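You operate a simulated robot arm through the tools that you are given. There is no shell and no other tool.

You are at the controls of a simulated two-armed robot. One attempt, no reset.

Task
Swap the mushroom with the card's fault for the one before the jig, then free the tray.
Fine: faulty one into the square purple box, new one stem up; lock on FREE, then clamp open; size slide to medium; tray stays in the nest.

The check looks at the end state, three seconds after you hand in, the way a careful person would. Anything else that was tipped, shoved, dropped, spilled or broken makes it a failure.

Robot
Two 7-joint arms with two-finger grippers on one trunk that stands fixed in place. Base frame: the origin is at the foot of the trunk, x ahead of it, y to its left, z up; the work surface is at about z = 74.4. Lengths are in cm, angles in rad, forces in N, time in s.
The left shoulder is at [7.8, 15.1, 93.8], the right one opposite. With the tool pointing down near the work surface each hand reaches from about 30 to 80 cm from the base axis, measured 20 degrees to its own side. Payload 2.54 kg a hand.
Tool frame (each hand has its own): the origin (TCP) lies between the finger pads and is the grasp point; the fingertips stand 3 cm ahead of it; z points along the fingers, y is the line along which they close. Largest opening 11.6 cm; the body of the gripper starts 9.5 cm behind the TCP.
Orientation is that of the tool frame in the base frame, as [roll, pitch, yaw] about the fixed x, y, z axes, in that order (R = Rz(yaw) Ry(pitch) Rx(roll)). With the fingers straight down and closing along the base's y, the tool's x points along the base's -x, its y along +y and its z along -z.

Tools
- The arms move only by the tool servo_tool. It takes "left_motion", "right_motion" or both (then of equal length, played together; a hand with none holds still); each is text: rows parted by semicolons, each of 7 numbers parted by spaces: the turn, a rotation vector about the tool's x, y, z in rad, then the shift along the tool's x, y, z in cm, then the opening, from 0 (shut) to 1 (fully open). In form: wx wy wz x y z fingers; .... A call has 1 to 20 rows; each row shifts and turns the commanded pose from where the row before left it, along the tool's axes as they then stand. A row lasts 0.2 s, in which the tool goes at most 5 cm and 0.15 rad; a call with a longer step from one row to the next is refused whole, and so is a gripper value outside its range. A pose out of reach is approached as far as the arm can. The call stops where the force on the tool passes 40 N (or 10 N more than at its start, if that is more) or the arm is blocked; 0.2 s more then pass. Each finger travels about 7.2 cm/s and halts on what it meets, pressing with about 34 N; the grip force reading is that of the motor and also rises with nothing between the fingers. The clock runs only during rows and for 0.2 s after the last one: add rows that do not move to give the fingers time. The reply holds the time, the measured pose of the TCP, the force on the tool along the base axes, the opening and the grip force, in the units named above and with some noise, with the torque about the TCP (base axes, N m) and any sound that the robot's microphone picked up, and new pictures: "pictures" is both (left out), scene, wrist or none (wrist: the cameras of the hands that moved).
- Cameras (640 x 400 px; columns grow to the right, rows downward): "scene" is now at [14.8, -5.1, 109.6]; the picture's right is [-0.54, -0.84, 0.00], its down [-0.14, 0.09, -0.99] and it looks along [0.83, -0.53, -0.17] (base axes); focal length 268 px, centre (320, 200). "left" rides on the left gripper at [6.9, 1.5, -12.2] in its tool frame; the picture's right is [-0.21, 0.98, 0.00], its down [-0.83, -0.18, -0.53] and it looks along [-0.52, -0.11, 0.85] (tool axes); focal length 251 px, centre (320, 200). "right" rides on the right gripper at [6.9, -1.5, -12.2] in its tool frame; the picture's right is [0.21, 0.98, 0.00], its down [-0.83, 0.18, -0.53] and it looks along [-0.52, 0.11, 0.85] (tool axes); focal length 251 px, centre (320, 200). There is no depth. A picture from a camera that has moved, and an enlarged one, comes with that camera's place and axes in the base frame and with its lens.
- lift_body(by): slides the trunk up (or, below 0, down) by that many cm; the arms and the scene camera ride with it, the base frame stays. It gives what a move gives, with no picture.
- turn_head(pan, tilt): turns the head with the scene camera to pan (to the left, within 1.396 rad either way) and tilt (down, from -0.506 to 1.204), counted from straight ahead of the robot. It gives what a move gives, and a new picture of the scene camera.
- close_up(camera, box): a new picture of the part [left, top, right, bottom] of that camera's present view, enlarged. No time passes.
- hand_in(): hands the job in; it is judged then, once.

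Nothing tells you positions but the pictures and the camera data. Unless the task says otherwise, let go and move clear before handing in.

The tools are called after ">>>" as a command line: name --argument value ..., lists and objects as JSON in quotes. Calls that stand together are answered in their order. servo_tool: Moves the arms, as the interface text tells. Its arguments: {"type":"object","properties":{"left_motion":{"type":"string"},"right_motion":{"type":"string"},"pictures":{"type":"string","enum":["both","scene","wrist","none"]}},"required":[]} The other tools are called the same way: lift_body (by) slides the trunk up or down; turn_head (pan, tilt) turns the head that bears the scene camera; close_up (camera, box) takes an enlarged picture of a part of a camera's view; hand_in () hands the job in.

At the start:

```text
clock: 0.0
left_position: [48.15, -1.83, 106.19]
left_tcp_rot: [3.141, -0.001, 3.141]
left_contact_force: [0.9, 1.2, 0.4]
left_torque: [0.03, -0.02, -0.04]
left_opening: 11.62
left_grip_force: 0.1
right_position: [43.16, -45.45, 103.03]
right_tcp_rot: [-3.141, 0.002, -3.141]
right_contact_force: [-0.6, 0.0, -0.5]
right_torque: [0.0, 0.0, -0.01]
right_opening: 11.59
right_grip_force: 0.0
trunk travel left (down, up): [-17.5, 11.4]
head pan, tilt: [-0.571, 0.171]
```

scene: 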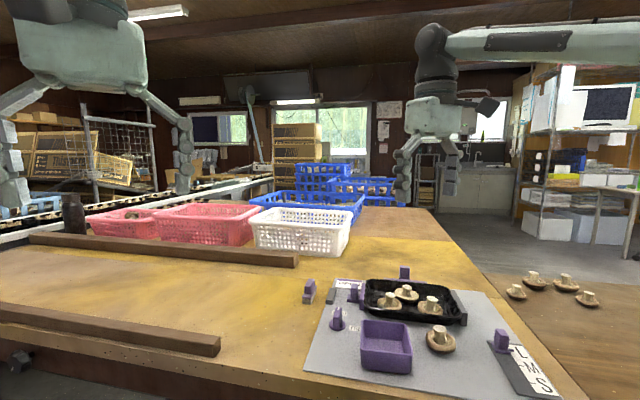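
right: 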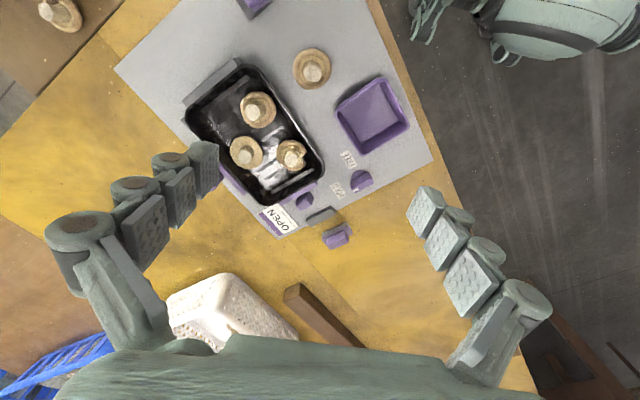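
left: 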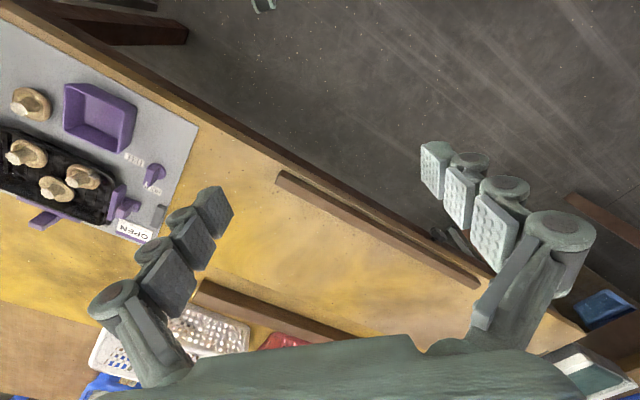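

I see a grey jig board with a black tray holding three mushrooms, a square purple box, a spare mushroom, purple lock/clamp parts, and an L/M/S slide. I'll look closer first, and look for the card.

>>> close_up --camera "scene" --box '[290, 250, 590, 400]'

>>> close_up --camera "right" --box '[180, 40, 440, 260]'

>>> close_up --camera "left" --box '[0, 60, 220, 260]'

>>> turn_head --pan -0.7 --tilt 0.8

```text
2.13 times, centred on (440, 325) of scene
camera zoom: at [14.8, -5.1, 109.6], right [-0.54, -0.84, 0.0], down [-0.14, 0.09, -0.99], along [0.83, -0.53, -0.17], focal length 571 px, centre (64, -67)
```

zoom: 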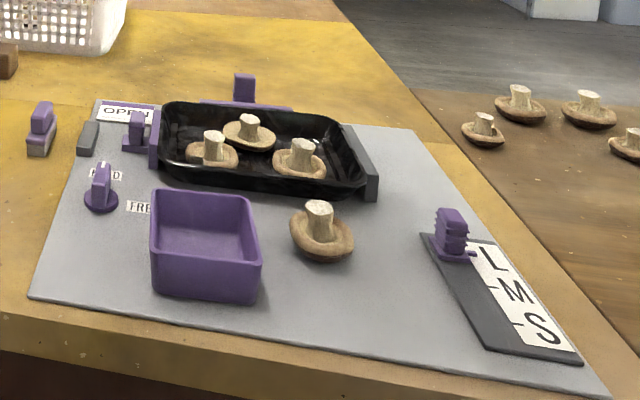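

```text
1.82 times, centred on (310, 150) of right
camera zoom: at [36.22, -47.07, 115.28], right [-0.21, 0.98, 0.0], down [0.83, 0.18, 0.53], along [0.52, 0.11, -0.85], focal length 457 px, centre (338, 291)
```

zoom: 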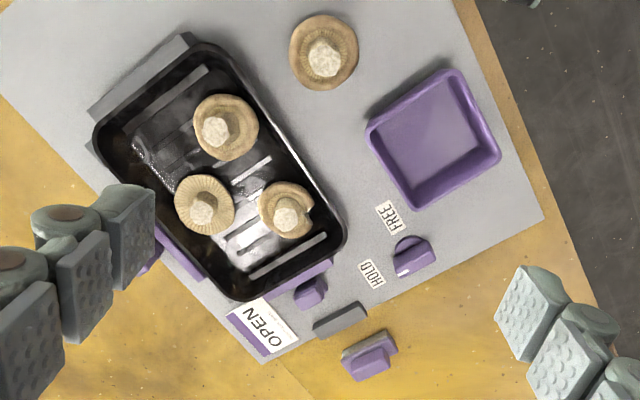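

```text
2.00 times, centred on (110, 160) of left
camera zoom: at [41.17, -0.13, 118.51], right [0.21, 0.98, 0.0], down [0.83, -0.18, 0.53], along [0.52, -0.11, -0.85], focal length 503 px, centre (740, 280)
```

zoom: 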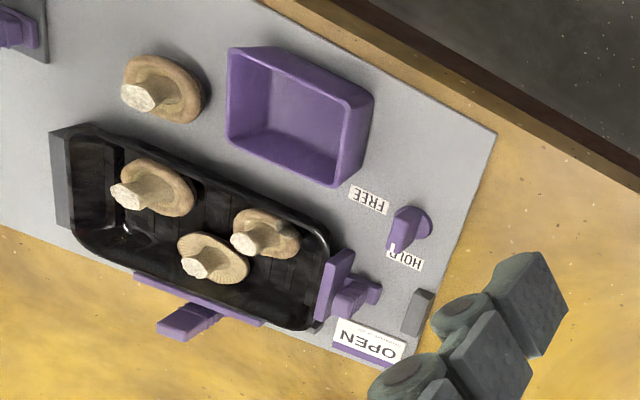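

```text
clock: 1.0
left_position: [48.07, -1.74, 106.34]
left_tcp_rot: [-3.141, -0.002, -3.14]
left_contact_force: [-0.7, 0.6, -0.6]
left_torque: [0.0, 0.01, -0.02]
left_opening: 11.6
left_grip_force: 0.0
right_position: [43.01, -45.54, 103.11]
right_tcp_rot: [3.141, 0.001, 3.14]
right_contact_force: [-0.2, 0.7, 0.5]
right_torque: [-0.01, 0.03, -0.01]
right_opening: 11.59
right_grip_force: 0.0
trunk travel left (down, up): [-17.5, 11.4]
head pan, tilt: [-0.7, 0.799]
camera scene: at [13.15, -5.27, 103.97], right [-0.64, -0.77, 0.0], down [-0.55, 0.46, -0.7], along [0.53, -0.45, -0.72], focal length 268 px, centre (320, 200)
```

scene: 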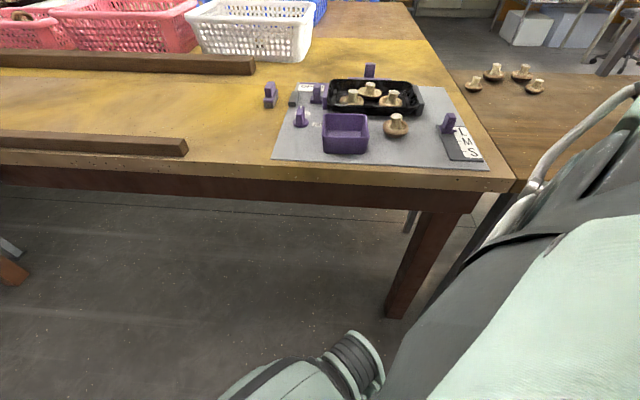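

The card isn't visible yet, so I'll look around with the head.

>>> turn_head --pan -1.2 --tilt 0.2

>>> turn_head --pan 0.6 --tilt 0.3

>>> turn_head --pan 0.0 --tilt 0.35

>>> turn_head --pan -0.75 --tilt 0.4

```text
clock: 2.0
left_position: [48.04, -1.62, 106.21]
left_tcp_rot: [3.141, -0.001, -3.141]
left_contact_force: [-0.4, -0.7, 0.0]
left_torque: [-0.01, 0.0, -0.01]
left_opening: 11.6
left_grip_force: 0.2
right_position: [42.96, -45.48, 103.05]
right_tcp_rot: [3.141, 0.0, -3.141]
right_contact_force: [0.4, 0.4, 0.5]
right_torque: [0.0, 0.01, 0.01]
right_opening: 11.63
right_grip_force: 0.1
trunk travel left (down, up): [-17.5, 11.4]
head pan, tilt: [-1.201, 0.201]
camera scene: at [10.36, -8.76, 109.32], right [-0.93, -0.36, 0.0], down [-0.07, 0.19, -0.98], along [0.36, -0.91, -0.2], focal length 268 px, centre (320, 200)
```

scene: 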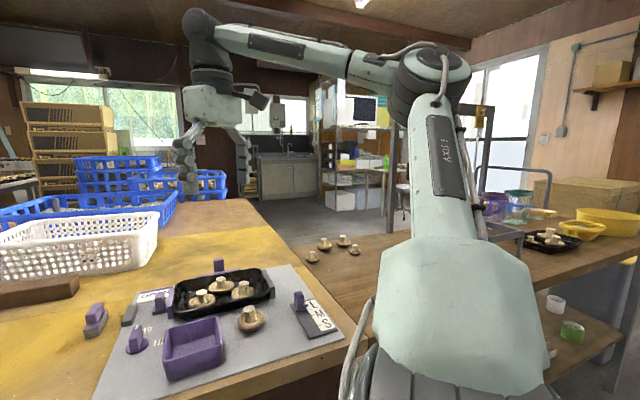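

```text
clock: 3.8
left_position: [48.13, -1.77, 106.26]
left_tcp_rot: [-3.142, 0.0, -3.141]
left_contact_force: [-0.8, 0.6, 0.1]
left_torque: [-0.03, 0.02, -0.02]
left_opening: 11.58
left_grip_force: 0.1
right_position: [43.07, -45.39, 103.19]
right_tcp_rot: [3.141, 0.0, -3.141]
right_contact_force: [-0.4, -0.8, 0.4]
right_torque: [0.01, 0.01, 0.01]
right_opening: 11.58
right_grip_force: 0.0
trunk travel left (down, up): [-17.5, 11.4]
head pan, tilt: [0.6, 0.3]
camera scene: at [14.69, 5.19, 108.4], right [0.56, -0.83, 0.0], down [-0.24, -0.17, -0.96], along [0.79, 0.54, -0.3], focal length 268 px, centre (320, 200)
```

scene: 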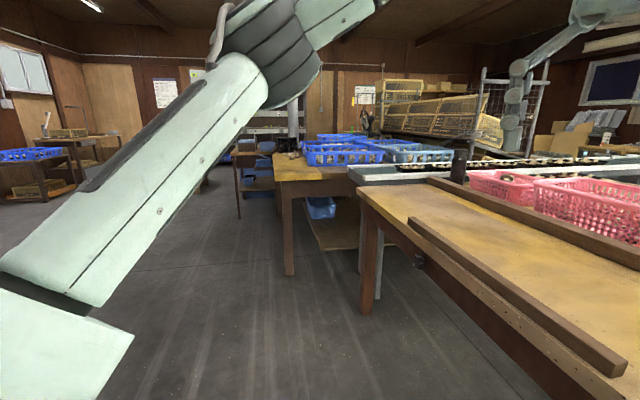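

```text
clock: 4.8
left_position: [48.08, -1.72, 106.29]
left_tcp_rot: [3.142, -0.001, -3.141]
left_contact_force: [0.4, 0.2, 0.4]
left_torque: [-0.02, -0.01, 0.02]
left_opening: 11.6
left_grip_force: 0.1
right_position: [43.09, -45.44, 103.02]
right_tcp_rot: [-3.142, 0.001, 3.142]
right_contact_force: [-0.6, 0.4, -0.1]
right_torque: [-0.02, 0.02, 0.0]
right_opening: 11.6
right_grip_force: 0.0
trunk travel left (down, up): [-17.5, 11.4]
head pan, tilt: [0.0, 0.351]
camera scene: at [16.29, -0.07, 107.93], right [0.0, -1.0, 0.0], down [-0.34, 0.0, -0.94], along [0.94, 0.0, -0.34], focal length 268 px, centre (320, 200)
```

scene: 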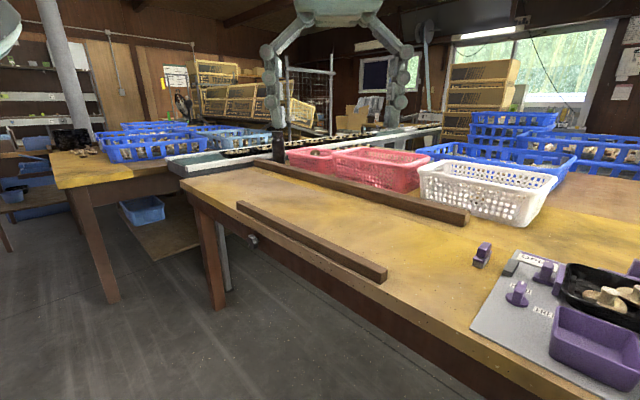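

```text
clock: 5.9
left_position: [48.04, -1.72, 106.31]
left_tcp_rot: [-3.141, 0.0, 3.141]
left_contact_force: [-0.5, -0.1, 0.2]
left_torque: [0.03, -0.01, 0.0]
left_opening: 11.59
left_grip_force: 0.1
right_position: [43.07, -45.48, 103.08]
right_tcp_rot: [-3.14, -0.002, -3.14]
right_contact_force: [-0.2, -0.4, 1.4]
right_torque: [0.01, -0.01, 0.02]
right_opening: 11.6
right_grip_force: 0.0
trunk travel left (down, up): [-17.5, 11.4]
head pan, tilt: [-0.75, 0.4]
camera scene: at [13.76, -6.39, 107.47], right [-0.68, -0.73, 0.0], down [-0.28, 0.27, -0.92], along [0.67, -0.63, -0.39], focal length 268 px, centre (320, 200)
```

scene: 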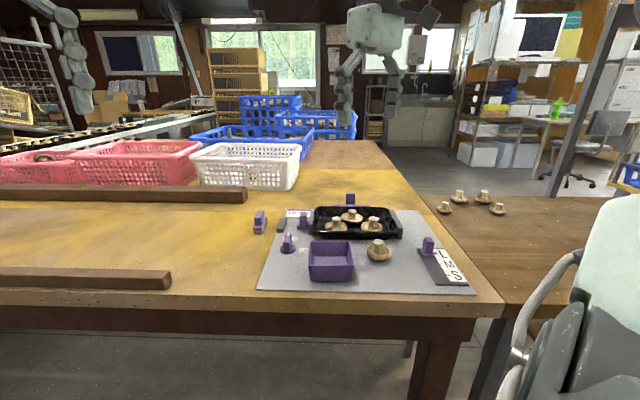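

The zoom seems to be re-rendered, so tight close-ups should show detail. I'll zoom tightly on the OPEN label, the mushrooms and the other features.

>>> close_up --camera "right" --box '[255, 195, 305, 240]'

>>> close_up --camera "right" --box '[220, 80, 320, 180]'

>>> close_up --camera "right" --box '[280, 140, 390, 260]'

>>> close_up --camera "scene" --box '[240, 180, 340, 260]'

>>> close_up --camera "scene" --box '[400, 220, 490, 290]'

```text
8.89 times, centred on (280, 218) of right
camera zoom: at [36.22, -47.07, 115.28], right [-0.21, 0.98, 0.0], down [0.83, 0.18, 0.53], along [0.52, 0.11, -0.85], focal length 2235 px, centre (676, 44)
```

zoom: 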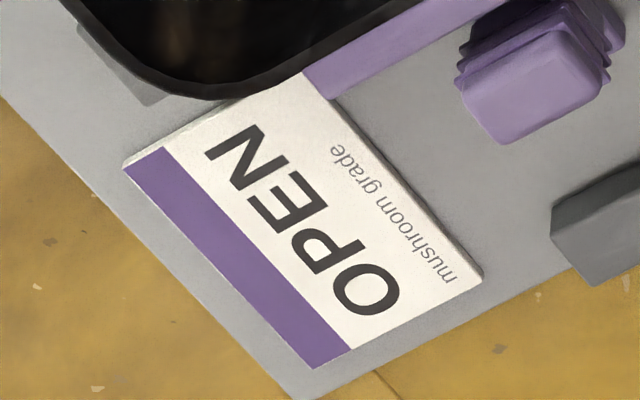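

```text
4.00 times, centred on (270, 130) of right
camera zoom: at [36.22, -47.07, 115.28], right [-0.21, 0.98, 0.0], down [0.83, 0.18, 0.53], along [0.52, 0.11, -0.85], focal length 1006 px, centre (520, 480)
```

zoom: 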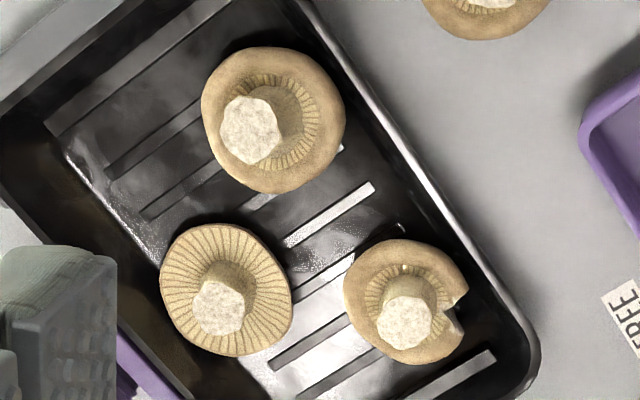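

```text
3.33 times, centred on (335, 200) of right
camera zoom: at [36.22, -47.07, 115.28], right [-0.21, 0.98, 0.0], down [0.83, 0.18, 0.53], along [0.52, 0.11, -0.85], focal length 838 px, centre (270, 200)
```

zoom: 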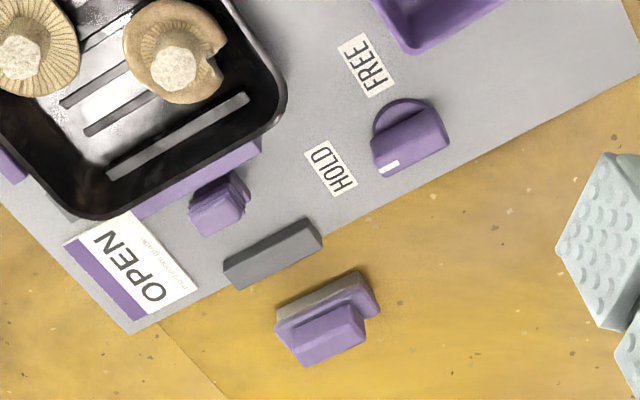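

```text
5.00 times, centred on (290, 220) of scene
camera zoom: at [13.76, -6.39, 107.47], right [-0.68, -0.73, 0.0], down [-0.28, 0.27, -0.92], along [0.67, -0.63, -0.39], focal length 1338 px, centre (470, 100)
```

zoom: 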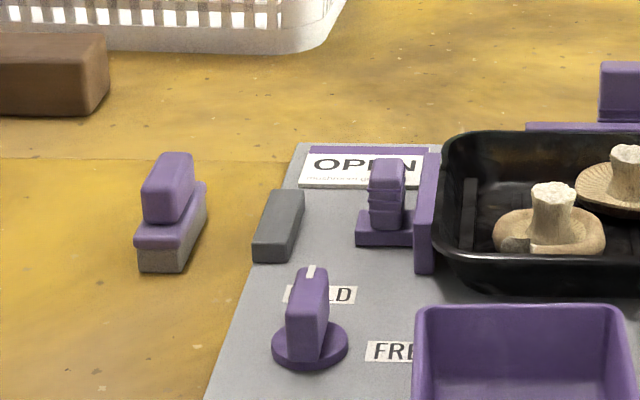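

```text
5.71 times, centred on (445, 255) of scene
camera zoom: at [13.76, -6.39, 107.47], right [-0.68, -0.73, 0.0], down [-0.28, 0.27, -0.92], along [0.67, -0.63, -0.39], focal length 1530 px, centre (-394, -114)
```

zoom: 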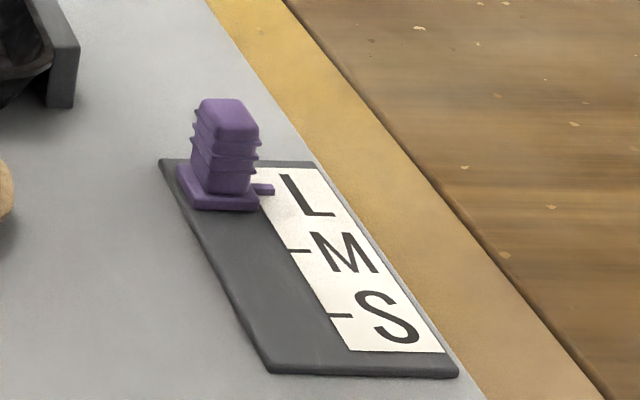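

The card reads "OPEN – mushroom grade", so the faulty mushroom is the fully opened one with gills showing, on the tray's far side. I'll move the right hand for views of the slide side and the far side, to triangulate.

>>> servo_tool --right_motion "0 0 0 3 -2 0 1; 0 0 0 3 -2 0 1; 0 0 0 2 -1 0 1; 0 0 0 0 0 0 1" --pictures "wrist"

>>> servo_tool --right_motion "0 0 0 -4 0 0 1; 0 0 0 -4 0 0 1; 0 0 0 -4 0 0 1; 0 0 0 -4 0 0 1; 0 0 0 -4 0 0 1; 0 0 0 -4 0 0 1; 0 0 0 -3 -1 0 1; 0 0 0 0 0 0 1" --pictures "wrist"

```text
clock: 6.9
left_position: [48.11, -1.59, 106.34]
left_tcp_rot: [-3.141, 0.0, 3.141]
left_contact_force: [-0.1, 0.2, -0.5]
left_torque: [0.0, 0.02, 0.02]
left_opening: 11.59
left_grip_force: 0.1
right_position: [35.06, -50.46, 103.14]
right_tcp_rot: [-3.141, 0.001, -3.141]
right_contact_force: [-0.1, 0.6, 0.0]
right_torque: [-0.03, -0.01, -0.01]
right_opening: 11.57
right_grip_force: 0.1
trunk travel left (down, up): [-17.5, 11.4]
head pan, tilt: [-0.75, 0.4]
camera right: at [28.19, -52.07, 115.3], right [-0.21, 0.98, 0.0], down [0.83, 0.18, 0.53], along [0.52, 0.12, -0.85], focal length 251 px, centre (320, 200)
```

right: 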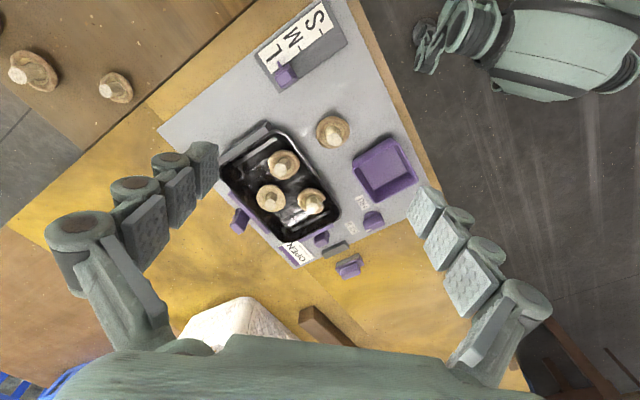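

```text
clock: 8.7
left_position: [48.17, -1.71, 106.38]
left_tcp_rot: [-3.141, 0.0, 3.141]
left_contact_force: [-0.4, 1.4, -0.3]
left_torque: [0.03, 0.02, 0.04]
left_opening: 11.61
left_grip_force: 0.0
right_position: [60.74, -51.01, 102.84]
right_tcp_rot: [-3.138, 0.003, -3.138]
right_contact_force: [0.2, 0.0, 0.1]
right_torque: [-0.05, 0.03, 0.0]
right_opening: 11.61
right_grip_force: 0.0
right hand out of reach, approached as far as the arm can: row 7
trunk travel left (down, up): [-17.5, 11.4]
head pan, tilt: [-0.75, 0.4]
camera right: at [53.91, -52.47, 115.02], right [-0.22, 0.98, 0.0], down [0.82, 0.19, 0.54], along [0.52, 0.11, -0.84], focal length 251 px, centre (320, 200)
```

right: 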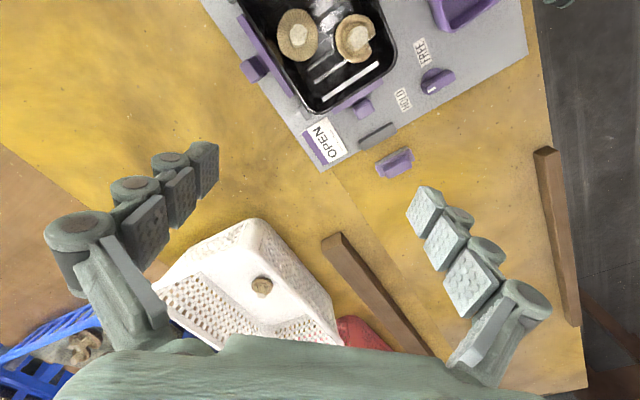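

>>> close_up --camera "right" --box '[220, 0, 420, 190]'

>>> close_up --camera "right" --box '[340, 30, 480, 180]'

```text
2.11 times, centred on (320, 95) of right
camera zoom: at [53.91, -52.47, 115.02], right [-0.22, 0.98, 0.0], down [0.82, 0.19, 0.54], along [0.52, 0.11, -0.84], focal length 529 px, centre (320, 421)
```

zoom: 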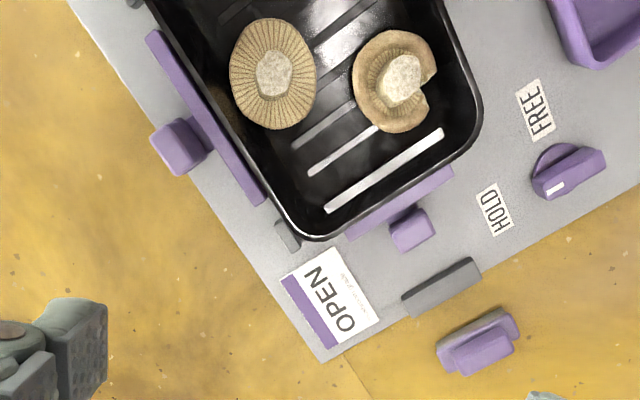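

```text
2.67 times, centred on (410, 105) of right
camera zoom: at [53.91, -52.47, 115.02], right [-0.22, 0.98, 0.0], down [0.82, 0.19, 0.54], along [0.52, 0.11, -0.84], focal length 670 px, centre (80, 453)
```

zoom: 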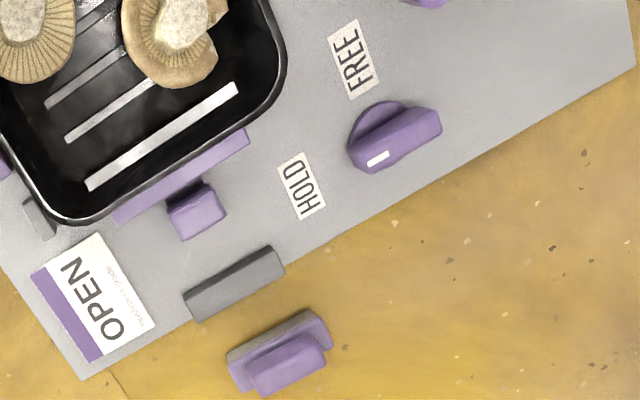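

>>> close_up --camera "scene" --box '[300, 185, 420, 245]'

>>> close_up --camera "right" --box '[225, 0, 325, 140]'

>>> close_up --camera "left" --box '[20, 180, 180, 260]'

```text
5.33 times, centred on (360, 215) of scene
camera zoom: at [13.79, -6.39, 107.46], right [-0.68, -0.73, 0.0], down [-0.28, 0.27, -0.92], along [0.67, -0.63, -0.39], focal length 1428 px, centre (107, 120)
```

zoom: 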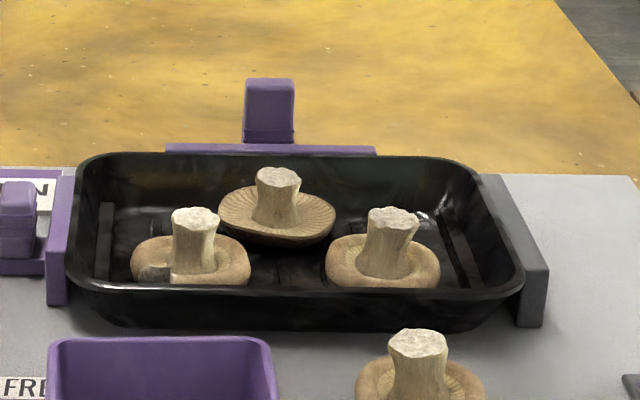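

```text
2.86 times, centred on (275, 70) of right
camera zoom: at [53.91, -52.47, 115.02], right [-0.22, 0.98, 0.0], down [0.82, 0.19, 0.54], along [0.52, 0.11, -0.84], focal length 718 px, centre (449, 571)
```

zoom: 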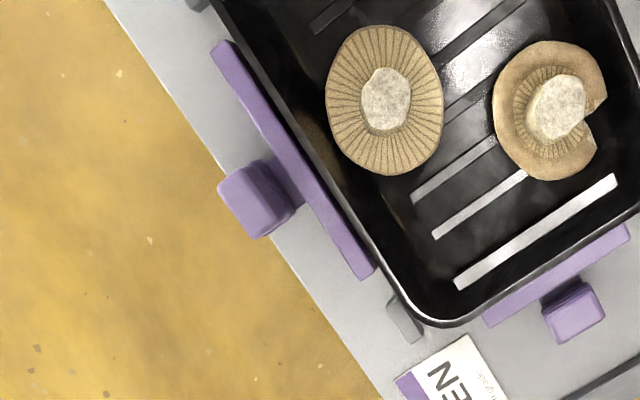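

```text
4.00 times, centred on (100, 220) of left
camera zoom: at [41.2, -0.13, 118.49], right [0.21, 0.98, 0.0], down [0.83, -0.18, 0.53], along [0.52, -0.11, -0.85], focal length 1006 px, centre (1200, 120)
```

zoom: 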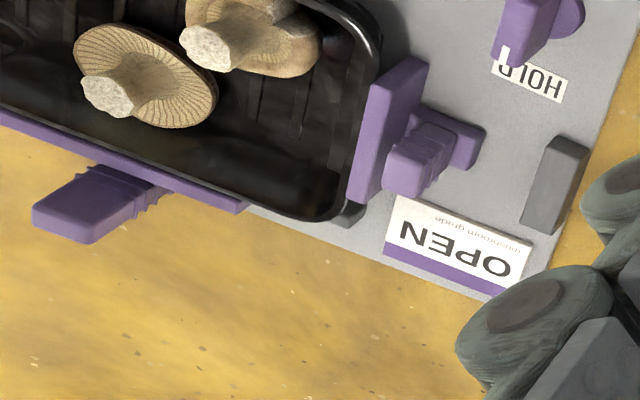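

Triangulating the views puts the board at about 45° to the base. The open-gilled mushroom's stem top is near (53.8, −55.6, 77.6), the spare near (39.6, −47.2, 78.2), the box centre near (43.5, −38), and the lock near (55.2, −35.2). I'll position the right hand above the gilled mushroom, turned to match the board.

>>> servo_tool --right_motion "0 0 0 3 -2 3 0.6; 0 0 0 3 -2 3 0.6; 0 0 0 1 -0.6 2 0.5; 0 0 0.15 0 0 0 0.5; 0 0 0.15 0 0 0 0.5; 0 0 0.15 0 0 0 0.5; 0 0 0.15 0 0 0 0.5; 0 0 0.15 0 0 0 0.5; 0 0 0.05 0 0 0 0.5; 0 0 0 0 0 0 0.5; 0 0 0 0 0 0 0.5" --pictures "wrist"

```text
clock: 11.1
left_position: [48.19, -1.79, 106.37]
left_tcp_rot: [3.141, -0.002, -3.141]
left_contact_force: [-0.2, -0.4, 0.0]
left_torque: [-0.02, 0.0, -0.02]
left_opening: 11.59
left_grip_force: 0.1
right_position: [53.76, -55.38, 95.19]
right_tcp_rot: [3.141, 0.0, 2.342]
right_contact_force: [-0.1, -0.4, 1.3]
right_torque: [0.0, -0.01, 0.0]
right_opening: 5.78
right_grip_force: 0.0
trunk travel left (down, up): [-17.5, 11.4]
head pan, tilt: [-0.75, 0.4]
camera right: at [47.83, -51.67, 107.2], right [0.55, 0.83, 0.0], down [0.71, -0.47, 0.53], along [0.45, -0.29, -0.85], focal length 251 px, centre (320, 200)
```

right: 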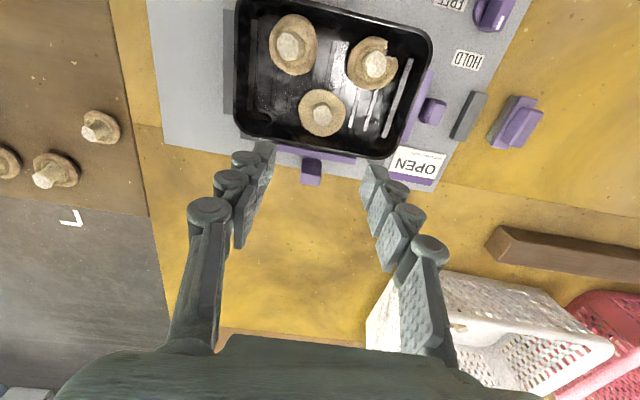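

Alignment is right on the stem (column 321, row 113 as predicted). Descending toward stem height.

>>> servo_tool --right_motion "0 0 0 0 0 3 0.45; 0 0 0 0 0 3 0.45; 0 0 0 0 0 3 0.45; 0 0 0 0 0 2.5 0.45; 0 0 0 0 0 1.5 0.45; 0 0 0 0 0 0 0.45; 0 0 0 0 0 0 0.45" --pictures "both"

>>> close_up --camera "scene" --box '[300, 180, 420, 245]'

```text
clock: 12.7
left_position: [48.05, -1.7, 106.3]
left_tcp_rot: [3.141, 0.0, -3.141]
left_contact_force: [-1.1, 0.2, -0.2]
left_torque: [0.03, -0.02, 0.0]
left_opening: 11.61
left_grip_force: 0.0
right_position: [53.65, -55.46, 81.98]
right_tcp_rot: [-3.141, 0.0, 2.341]
right_contact_force: [0.5, 0.9, -0.1]
right_torque: [0.0, 0.02, 0.02]
right_opening: 5.21
right_grip_force: 0.1
trunk travel left (down, up): [-17.5, 11.4]
head pan, tilt: [-0.75, 0.4]
camera scene: at [13.75, -6.39, 107.47], right [-0.68, -0.73, 0.0], down [-0.28, 0.27, -0.92], along [0.67, -0.63, -0.39], focal length 268 px, centre (320, 200)
camera right: at [47.81, -51.67, 94.14], right [0.55, 0.83, 0.0], down [0.71, -0.47, 0.53], along [0.45, -0.29, -0.85], focal length 251 px, centre (320, 200)
```

scene: 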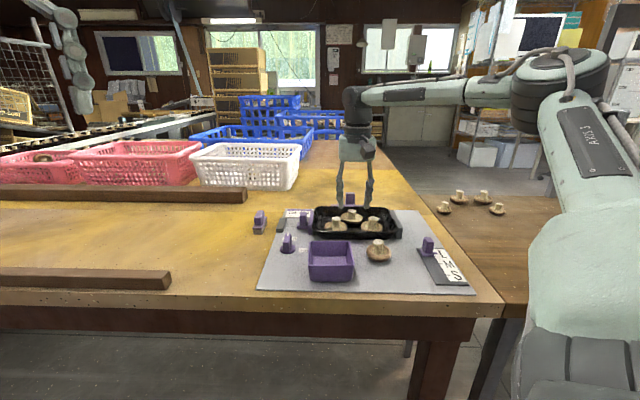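
right: 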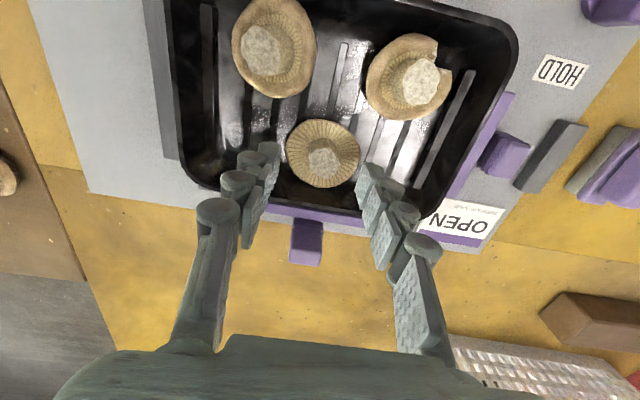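

```text
5.33 times, centred on (360, 212) of scene
camera zoom: at [13.75, -6.39, 107.47], right [-0.68, -0.73, 0.0], down [-0.28, 0.27, -0.92], along [0.67, -0.63, -0.39], focal length 1428 px, centre (107, 133)
```

zoom: 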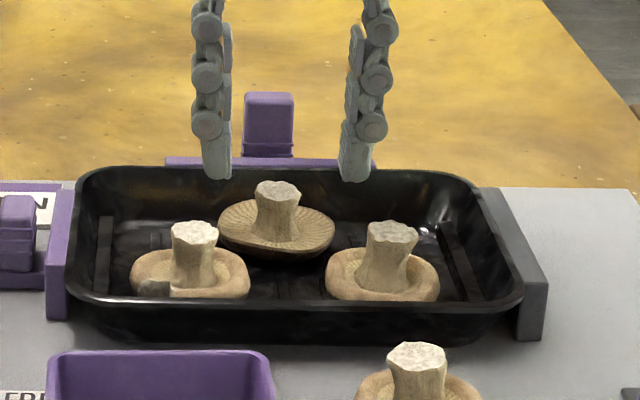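

>>> servo_tool --right_motion "0 0 0 0 0 1.2 0.45; 0 0 0 0 0 1.1 0.45; 0 0 0 0 0 0 0.45" --pictures "wrist"

>>> close_up --camera "scene" --box '[300, 180, 420, 245]'

```text
clock: 13.5
left_position: [48.21, -1.58, 106.29]
left_tcp_rot: [3.141, 0.0, -3.141]
left_contact_force: [1.0, -0.2, -0.5]
left_torque: [0.01, 0.02, 0.01]
left_opening: 11.59
left_grip_force: 0.1
right_position: [53.73, -55.46, 79.65]
right_tcp_rot: [-3.14, -0.001, 2.342]
right_contact_force: [0.5, -0.9, 0.4]
right_torque: [0.01, -0.04, 0.03]
right_opening: 5.2
right_grip_force: 0.1
trunk travel left (down, up): [-17.5, 11.4]
head pan, tilt: [-0.75, 0.4]
camera right: at [47.81, -51.7, 91.84], right [0.55, 0.83, 0.0], down [0.71, -0.47, 0.53], along [0.45, -0.29, -0.85], focal length 251 px, centre (320, 200)
```

right: 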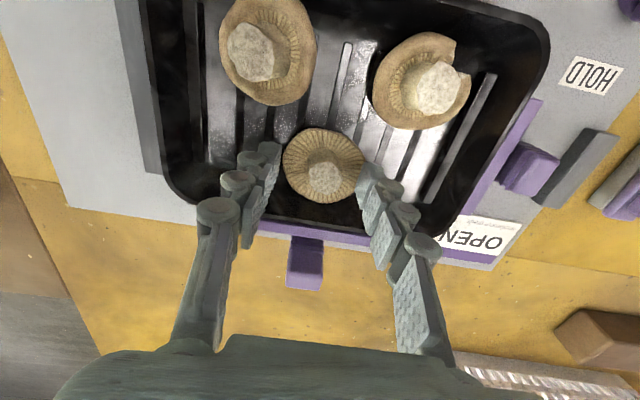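

```text
5.33 times, centred on (360, 212) of scene
camera zoom: at [13.76, -6.39, 107.47], right [-0.68, -0.73, 0.0], down [-0.28, 0.27, -0.92], along [0.67, -0.63, -0.39], focal length 1428 px, centre (107, 133)
```

zoom: 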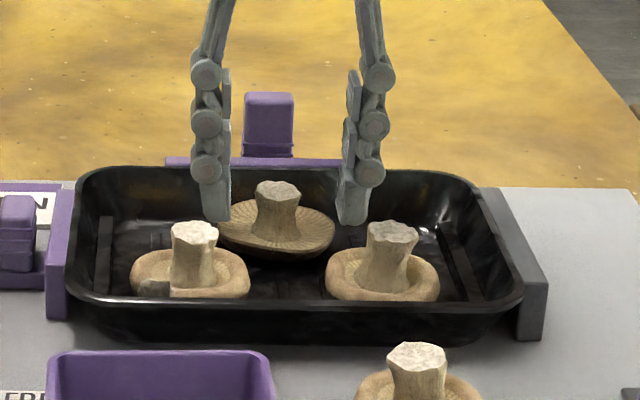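

Fingertips straddle the stem just above the cap. Closing and lifting.

>>> servo_tool --right_motion "0 0 0 0 0 0 0.3; 0 0 0 0 0 0 0.1; 0 0 0 0 0 0 0; 0 0 0 0 0 0 0" --pictures "wrist"

>>> close_up --camera "scene" --box '[300, 180, 420, 245]'

```text
clock: 14.5
left_position: [48.06, -1.65, 106.17]
left_tcp_rot: [3.14, -0.001, 3.141]
left_contact_force: [-0.4, -0.2, 0.4]
left_torque: [-0.03, -0.03, -0.03]
left_opening: 11.59
left_grip_force: 0.0
right_position: [53.72, -55.63, 79.79]
right_tcp_rot: [3.141, 0.0, 2.343]
right_contact_force: [0.5, -0.5, 0.2]
right_torque: [0.01, 0.01, 0.02]
right_opening: 1.93
right_grip_force: 11.9
trunk travel left (down, up): [-17.5, 11.4]
head pan, tilt: [-0.75, 0.4]
camera right: at [47.82, -51.7, 91.88], right [0.55, 0.83, 0.0], down [0.71, -0.47, 0.53], along [0.45, -0.29, -0.85], focal length 251 px, centre (320, 200)
```

right: 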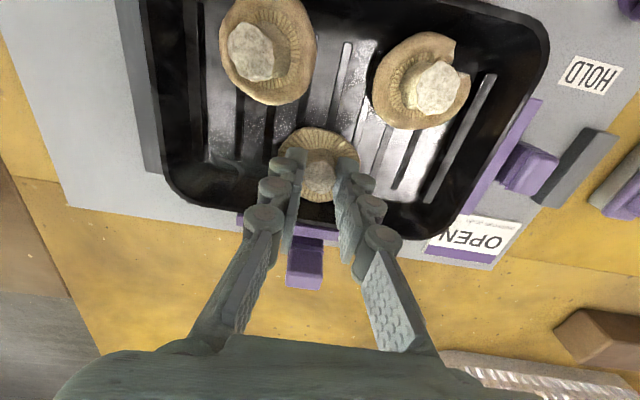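

```text
5.33 times, centred on (360, 212) of scene
camera zoom: at [13.76, -6.4, 107.47], right [-0.68, -0.73, 0.0], down [-0.28, 0.27, -0.92], along [0.67, -0.63, -0.39], focal length 1428 px, centre (107, 133)
```

zoom: 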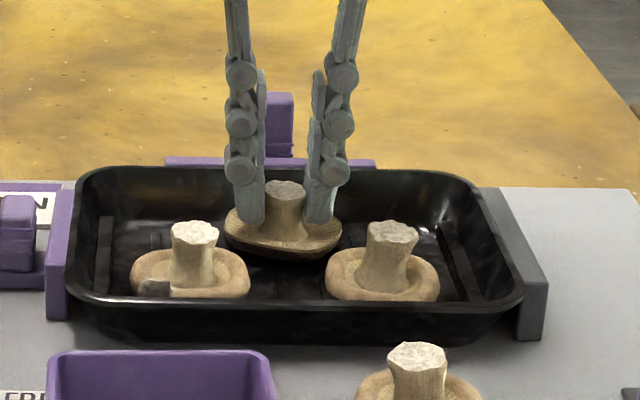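

>>> servo_tool --right_motion "0 0 0 0 0 -0.8 0; 0 0 0 0 0 -1.5 0; 0 0 0 0 0 -2.5 0; 0 0 0 0 0 -3 0; 0 0 0 0 0 -3 0; 0 0 0 0 0 0 0" --pictures "both"

```text
clock: 15.9
left_position: [48.11, -1.78, 106.38]
left_tcp_rot: [-3.141, 0.001, 3.141]
left_contact_force: [-0.2, 0.6, 0.0]
left_torque: [-0.01, 0.03, -0.06]
left_opening: 11.61
left_grip_force: 0.1
right_position: [53.8, -55.49, 90.43]
right_tcp_rot: [-3.141, -0.002, 2.343]
right_contact_force: [-0.1, 0.0, -0.6]
right_torque: [0.01, -0.02, 0.03]
right_opening: 1.93
right_grip_force: 12.3
trunk travel left (down, up): [-17.5, 11.4]
head pan, tilt: [-0.75, 0.4]
camera scene: at [13.76, -6.4, 107.47], right [-0.68, -0.73, 0.0], down [-0.28, 0.27, -0.92], along [0.67, -0.63, -0.39], focal length 268 px, centre (320, 200)
camera right: at [47.91, -51.69, 102.67], right [0.55, 0.84, 0.0], down [0.71, -0.47, 0.53], along [0.45, -0.29, -0.85], focal length 251 px, centre (320, 200)
```

scene: 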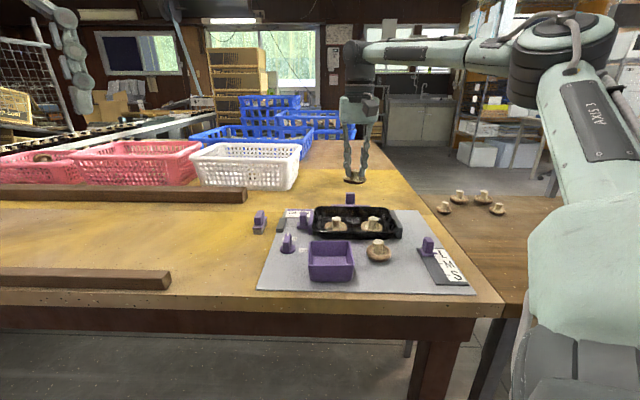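
right: 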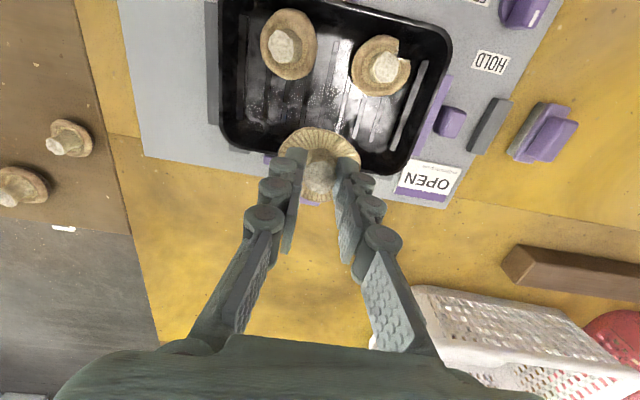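

Holding it firmly. Moving over the purple box.

>>> servo_tool --right_motion "0 0 0 3.94 0.97 0 0; 0 0 0 3.94 0.97 0 0; 0 0 0 3.94 0.97 0 0; 0 0 0 3.94 0.97 0 0; 0 0 0 3.94 0.97 0 0; 0 0 0 0 0 0 0" --pictures "both"

>>> close_up --camera "scene" --box '[260, 180, 440, 290]'

```text
clock: 17.3
left_position: [48.11, -1.6, 106.3]
left_tcp_rot: [-3.141, 0.0, 3.141]
left_contact_force: [-0.5, 0.2, 0.7]
left_torque: [-0.02, -0.02, 0.01]
left_opening: 11.6
left_grip_force: 0.0
right_position: [43.3, -38.0, 90.44]
right_tcp_rot: [-3.141, 0.0, 2.344]
right_contact_force: [0.8, -0.3, -0.2]
right_torque: [0.0, -0.01, 0.02]
right_opening: 1.94
right_grip_force: 12.3
trunk travel left (down, up): [-17.5, 11.4]
head pan, tilt: [-0.75, 0.4]
camera scene: at [13.75, -6.39, 107.47], right [-0.68, -0.73, 0.0], down [-0.28, 0.27, -0.92], along [0.67, -0.63, -0.39], focal length 268 px, centre (320, 200)
camera right: at [37.49, -34.12, 102.65], right [0.55, 0.83, 0.0], down [0.71, -0.47, 0.53], along [0.45, -0.29, -0.85], focal length 251 px, centre (320, 200)
```

scene: 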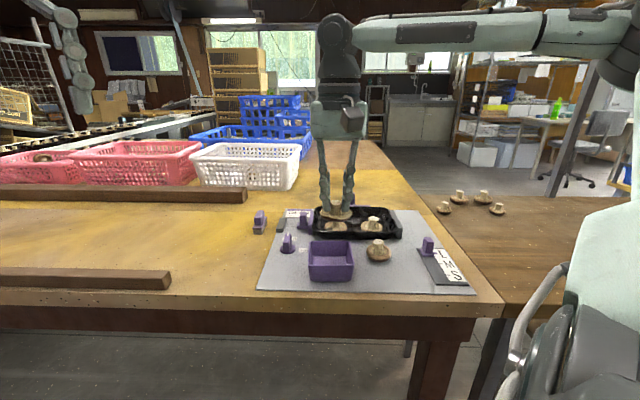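
right: 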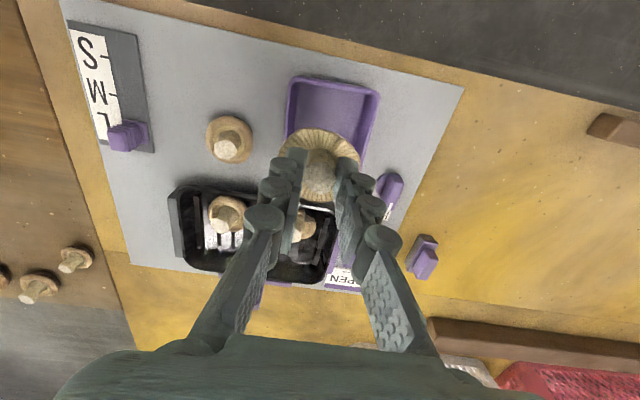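

```text
3.56 times, centred on (350, 235) of scene
camera zoom: at [13.75, -6.39, 107.47], right [-0.68, -0.73, 0.0], down [-0.28, 0.27, -0.92], along [0.67, -0.63, -0.39], focal length 952 px, centre (213, 76)
```

zoom: 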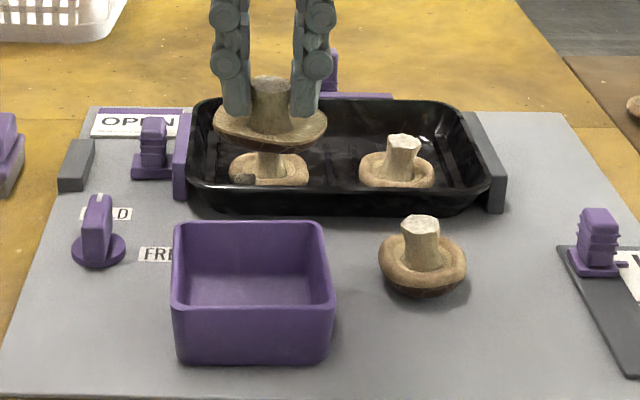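

Box centre is about 0.7 cm along tool +y from here; rim at z≈78. I'll correct, lower in, and check before releasing.

>>> servo_tool --right_motion "0 0 0 -0.2 0.7 0 0; 0 0 0 0 0 3 0; 0 0 0 0 0 3 0; 0 0 0 0 0 2.4 0; 0 0 0 0 0 1.2 0; 0 0 0 0 0 0.4 0; 0 0 0 0 0 0 0" --pictures "wrist"

>>> close_up --camera "scene" --box '[260, 180, 440, 290]'

```text
clock: 18.9
left_position: [48.11, -1.71, 106.27]
left_tcp_rot: [-3.141, 0.001, -3.142]
left_contact_force: [-0.7, 0.4, 0.2]
left_torque: [0.0, 0.02, 0.01]
left_opening: 11.61
left_grip_force: 0.0
right_position: [44.12, -37.72, 80.39]
right_tcp_rot: [3.141, 0.0, 2.341]
right_contact_force: [0.0, 0.2, 0.9]
right_torque: [-0.02, -0.01, -0.01]
right_opening: 1.92
right_grip_force: 11.8
trunk travel left (down, up): [-17.5, 11.4]
head pan, tilt: [-0.75, 0.4]
camera right: at [38.2, -33.86, 92.66], right [0.55, 0.83, 0.0], down [0.71, -0.47, 0.53], along [0.45, -0.29, -0.85], focal length 251 px, centre (320, 200)
```

right: 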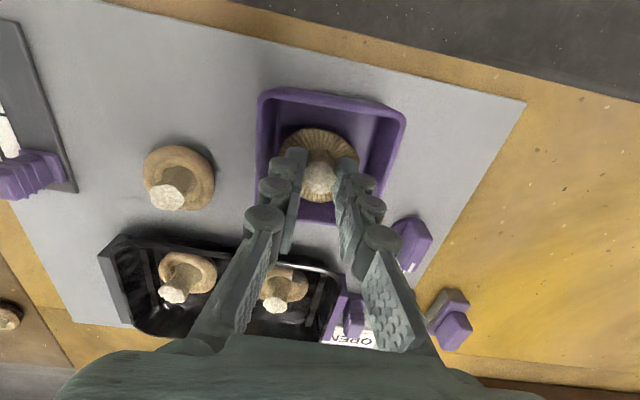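

```text
3.56 times, centred on (350, 235) of scene
camera zoom: at [13.76, -6.4, 107.47], right [-0.68, -0.73, 0.0], down [-0.28, 0.27, -0.92], along [0.67, -0.63, -0.39], focal length 952 px, centre (213, 76)
```

zoom: 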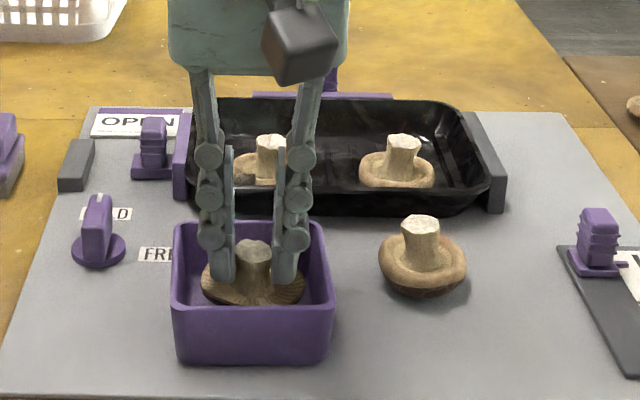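

>>> servo_tool --right_motion "0 0 0 0 0 0.3 0; 0 0 0 0 0 0.3 0; 0 0 0 0 0 0 0" --pictures "none"

>>> servo_tool --right_motion "0 0 0 0 0 0 0.2; 0 0 0 0 0 0 0.33; 0 0 0 0 0 0 0.33; 0 0 0 0 0 0 0.33" --pictures "wrist"

>>> close_up --camera "scene" --box '[260, 180, 440, 290]'

```text
clock: 19.7
left_position: [48.2, -1.63, 106.22]
left_tcp_rot: [-3.141, 0.0, -3.141]
left_contact_force: [1.0, 0.2, 0.0]
left_torque: [-0.02, 0.01, 0.05]
left_opening: 11.58
left_grip_force: 0.0
right_position: [44.05, -37.68, 79.92]
right_tcp_rot: [-3.141, 0.0, 2.342]
right_contact_force: [-0.4, 0.3, 0.4]
right_torque: [0.03, -0.03, -0.04]
right_opening: 1.94
right_grip_force: 12.4
trunk travel left (down, up): [-17.5, 11.4]
head pan, tilt: [-0.75, 0.4]
```

```text
clock: 20.7
left_position: [48.11, -1.66, 106.32]
left_tcp_rot: [-3.141, 0.0, 3.141]
left_contact_force: [0.1, -0.3, 0.0]
left_torque: [-0.01, 0.03, -0.01]
left_opening: 11.62
left_grip_force: 0.0
right_position: [44.15, -37.53, 79.92]
right_tcp_rot: [-3.141, 0.001, 2.342]
right_contact_force: [-0.4, -0.6, 0.0]
right_torque: [0.0, 0.0, -0.01]
right_opening: 3.82
right_grip_force: 0.1
trunk travel left (down, up): [-17.5, 11.4]
head pan, tilt: [-0.75, 0.4]
camera right: at [38.21, -33.81, 92.09], right [0.55, 0.83, 0.0], down [0.71, -0.47, 0.53], along [0.45, -0.29, -0.85], focal length 251 px, centre (320, 200)
```

right: 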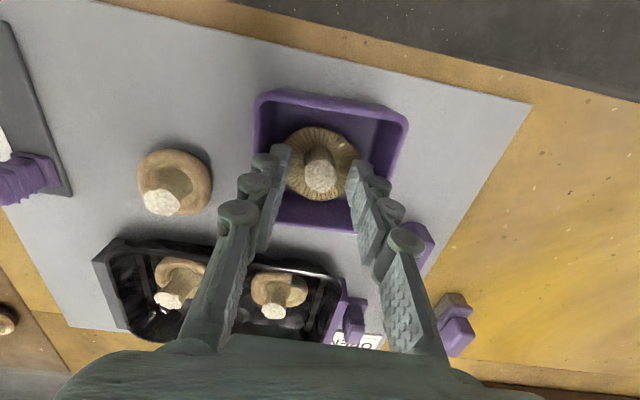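

```text
3.56 times, centred on (350, 235) of scene
camera zoom: at [13.76, -6.4, 107.47], right [-0.68, -0.73, 0.0], down [-0.28, 0.27, -0.92], along [0.67, -0.63, -0.39], focal length 952 px, centre (213, 76)
```

zoom: 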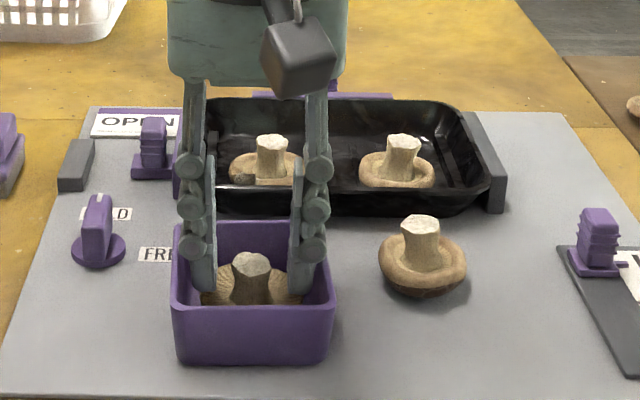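

Faulty mushroom is in the box. Rising and going over the spare.

>>> servo_tool --right_motion "0 0 0 0 0 -2 0.33; 0 0 0 0 0 -4 0.33; 0 0 0 0 0 -4 0.33; 0 0 0 -1.2 -3.3 0 0.45; 0 0 0 -1.2 -3.3 0 0.45; 0 0 0 -1.3 -3.3 0 0.45; 0 0 0 0 0 0 0.45" --pictures "wrist"

>>> close_up --camera "scene" --box '[260, 180, 440, 290]'

```text
clock: 22.3
left_position: [48.26, -1.83, 106.21]
left_tcp_rot: [-3.14, -0.002, 3.141]
left_contact_force: [-0.1, -0.3, -0.4]
left_torque: [0.03, -0.03, -0.03]
left_opening: 11.64
left_grip_force: 0.1
right_position: [39.44, -47.28, 89.89]
right_tcp_rot: [3.141, 0.0, 2.342]
right_contact_force: [-0.5, 0.0, -0.1]
right_torque: [0.0, 0.01, -0.04]
right_opening: 5.22
right_grip_force: 0.0
trunk travel left (down, up): [-17.5, 11.4]
head pan, tilt: [-0.75, 0.4]
camera right: at [33.59, -43.43, 102.02], right [0.55, 0.83, 0.0], down [0.71, -0.47, 0.53], along [0.45, -0.29, -0.85], focal length 251 px, centre (320, 200)
```

right: 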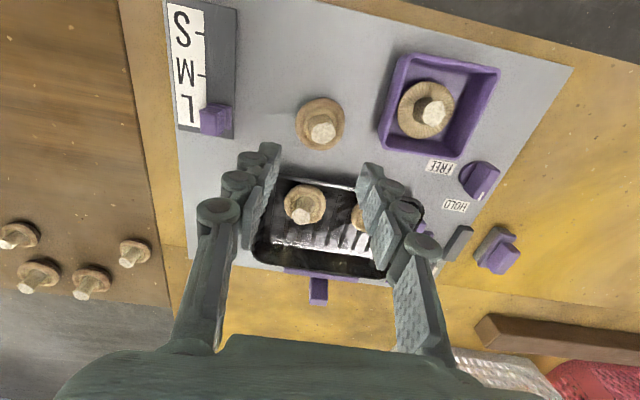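

```text
3.56 times, centred on (350, 235) of scene
camera zoom: at [13.75, -6.41, 107.47], right [-0.68, -0.73, 0.0], down [-0.28, 0.27, -0.92], along [0.67, -0.63, -0.39], focal length 952 px, centre (213, 76)
```

zoom: 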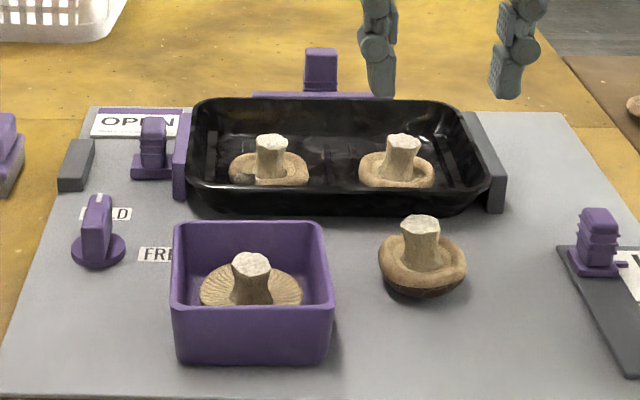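

Spare is centred under the hand. Descending to its stem.

>>> servo_tool --right_motion "0 0 0 0 0 3 0.4; 0 0 0 0 0 3 0.4; 0 0 0 0 0 2.5 0.4; 0 0 0 0 0 1.3 0.4; 0 0 0 0 0 0 0.4; 0 0 0 0 0 0 0.4" --pictures "wrist"

>>> close_up --camera "scene" --box '[330, 210, 430, 270]'

```text
clock: 23.7
left_position: [48.19, -1.65, 106.26]
left_tcp_rot: [-3.141, 0.0, -3.14]
left_contact_force: [0.0, -0.8, -0.6]
left_torque: [0.02, 0.03, -0.03]
left_opening: 11.62
left_grip_force: 0.0
right_position: [39.53, -47.27, 80.18]
right_tcp_rot: [-3.141, 0.001, 2.343]
right_contact_force: [-0.5, -0.3, 0.0]
right_torque: [-0.02, -0.03, 0.0]
right_opening: 4.64
right_grip_force: 0.1
trunk travel left (down, up): [-17.5, 11.4]
head pan, tilt: [-0.75, 0.4]
camera right: at [33.68, -43.41, 92.32], right [0.55, 0.83, 0.0], down [0.71, -0.47, 0.53], along [0.45, -0.29, -0.85], focal length 251 px, centre (320, 200)
```

right: 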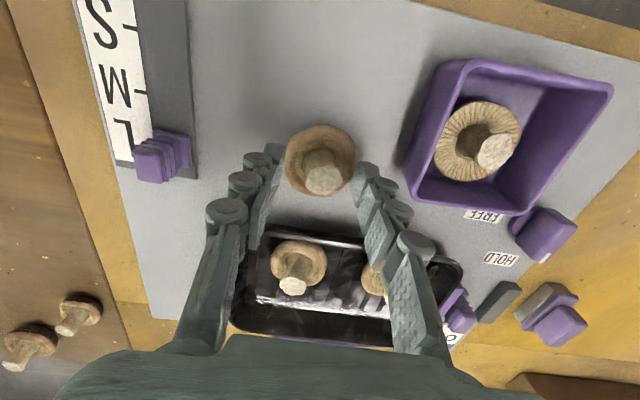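

```text
6.40 times, centred on (380, 240) of scene
camera zoom: at [13.76, -6.39, 107.47], right [-0.68, -0.73, 0.0], down [-0.28, 0.27, -0.92], along [0.67, -0.63, -0.39], focal length 1713 px, centre (-64, -56)
```

zoom: 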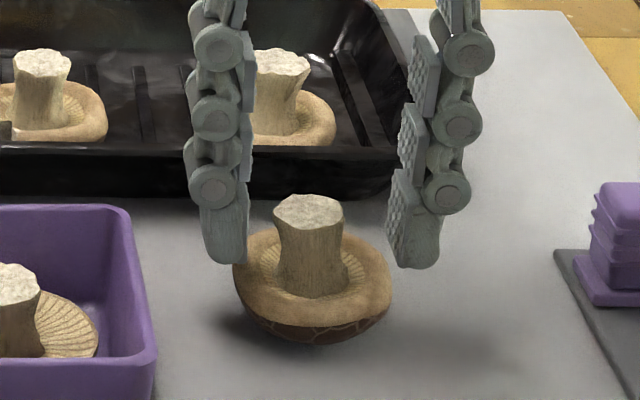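

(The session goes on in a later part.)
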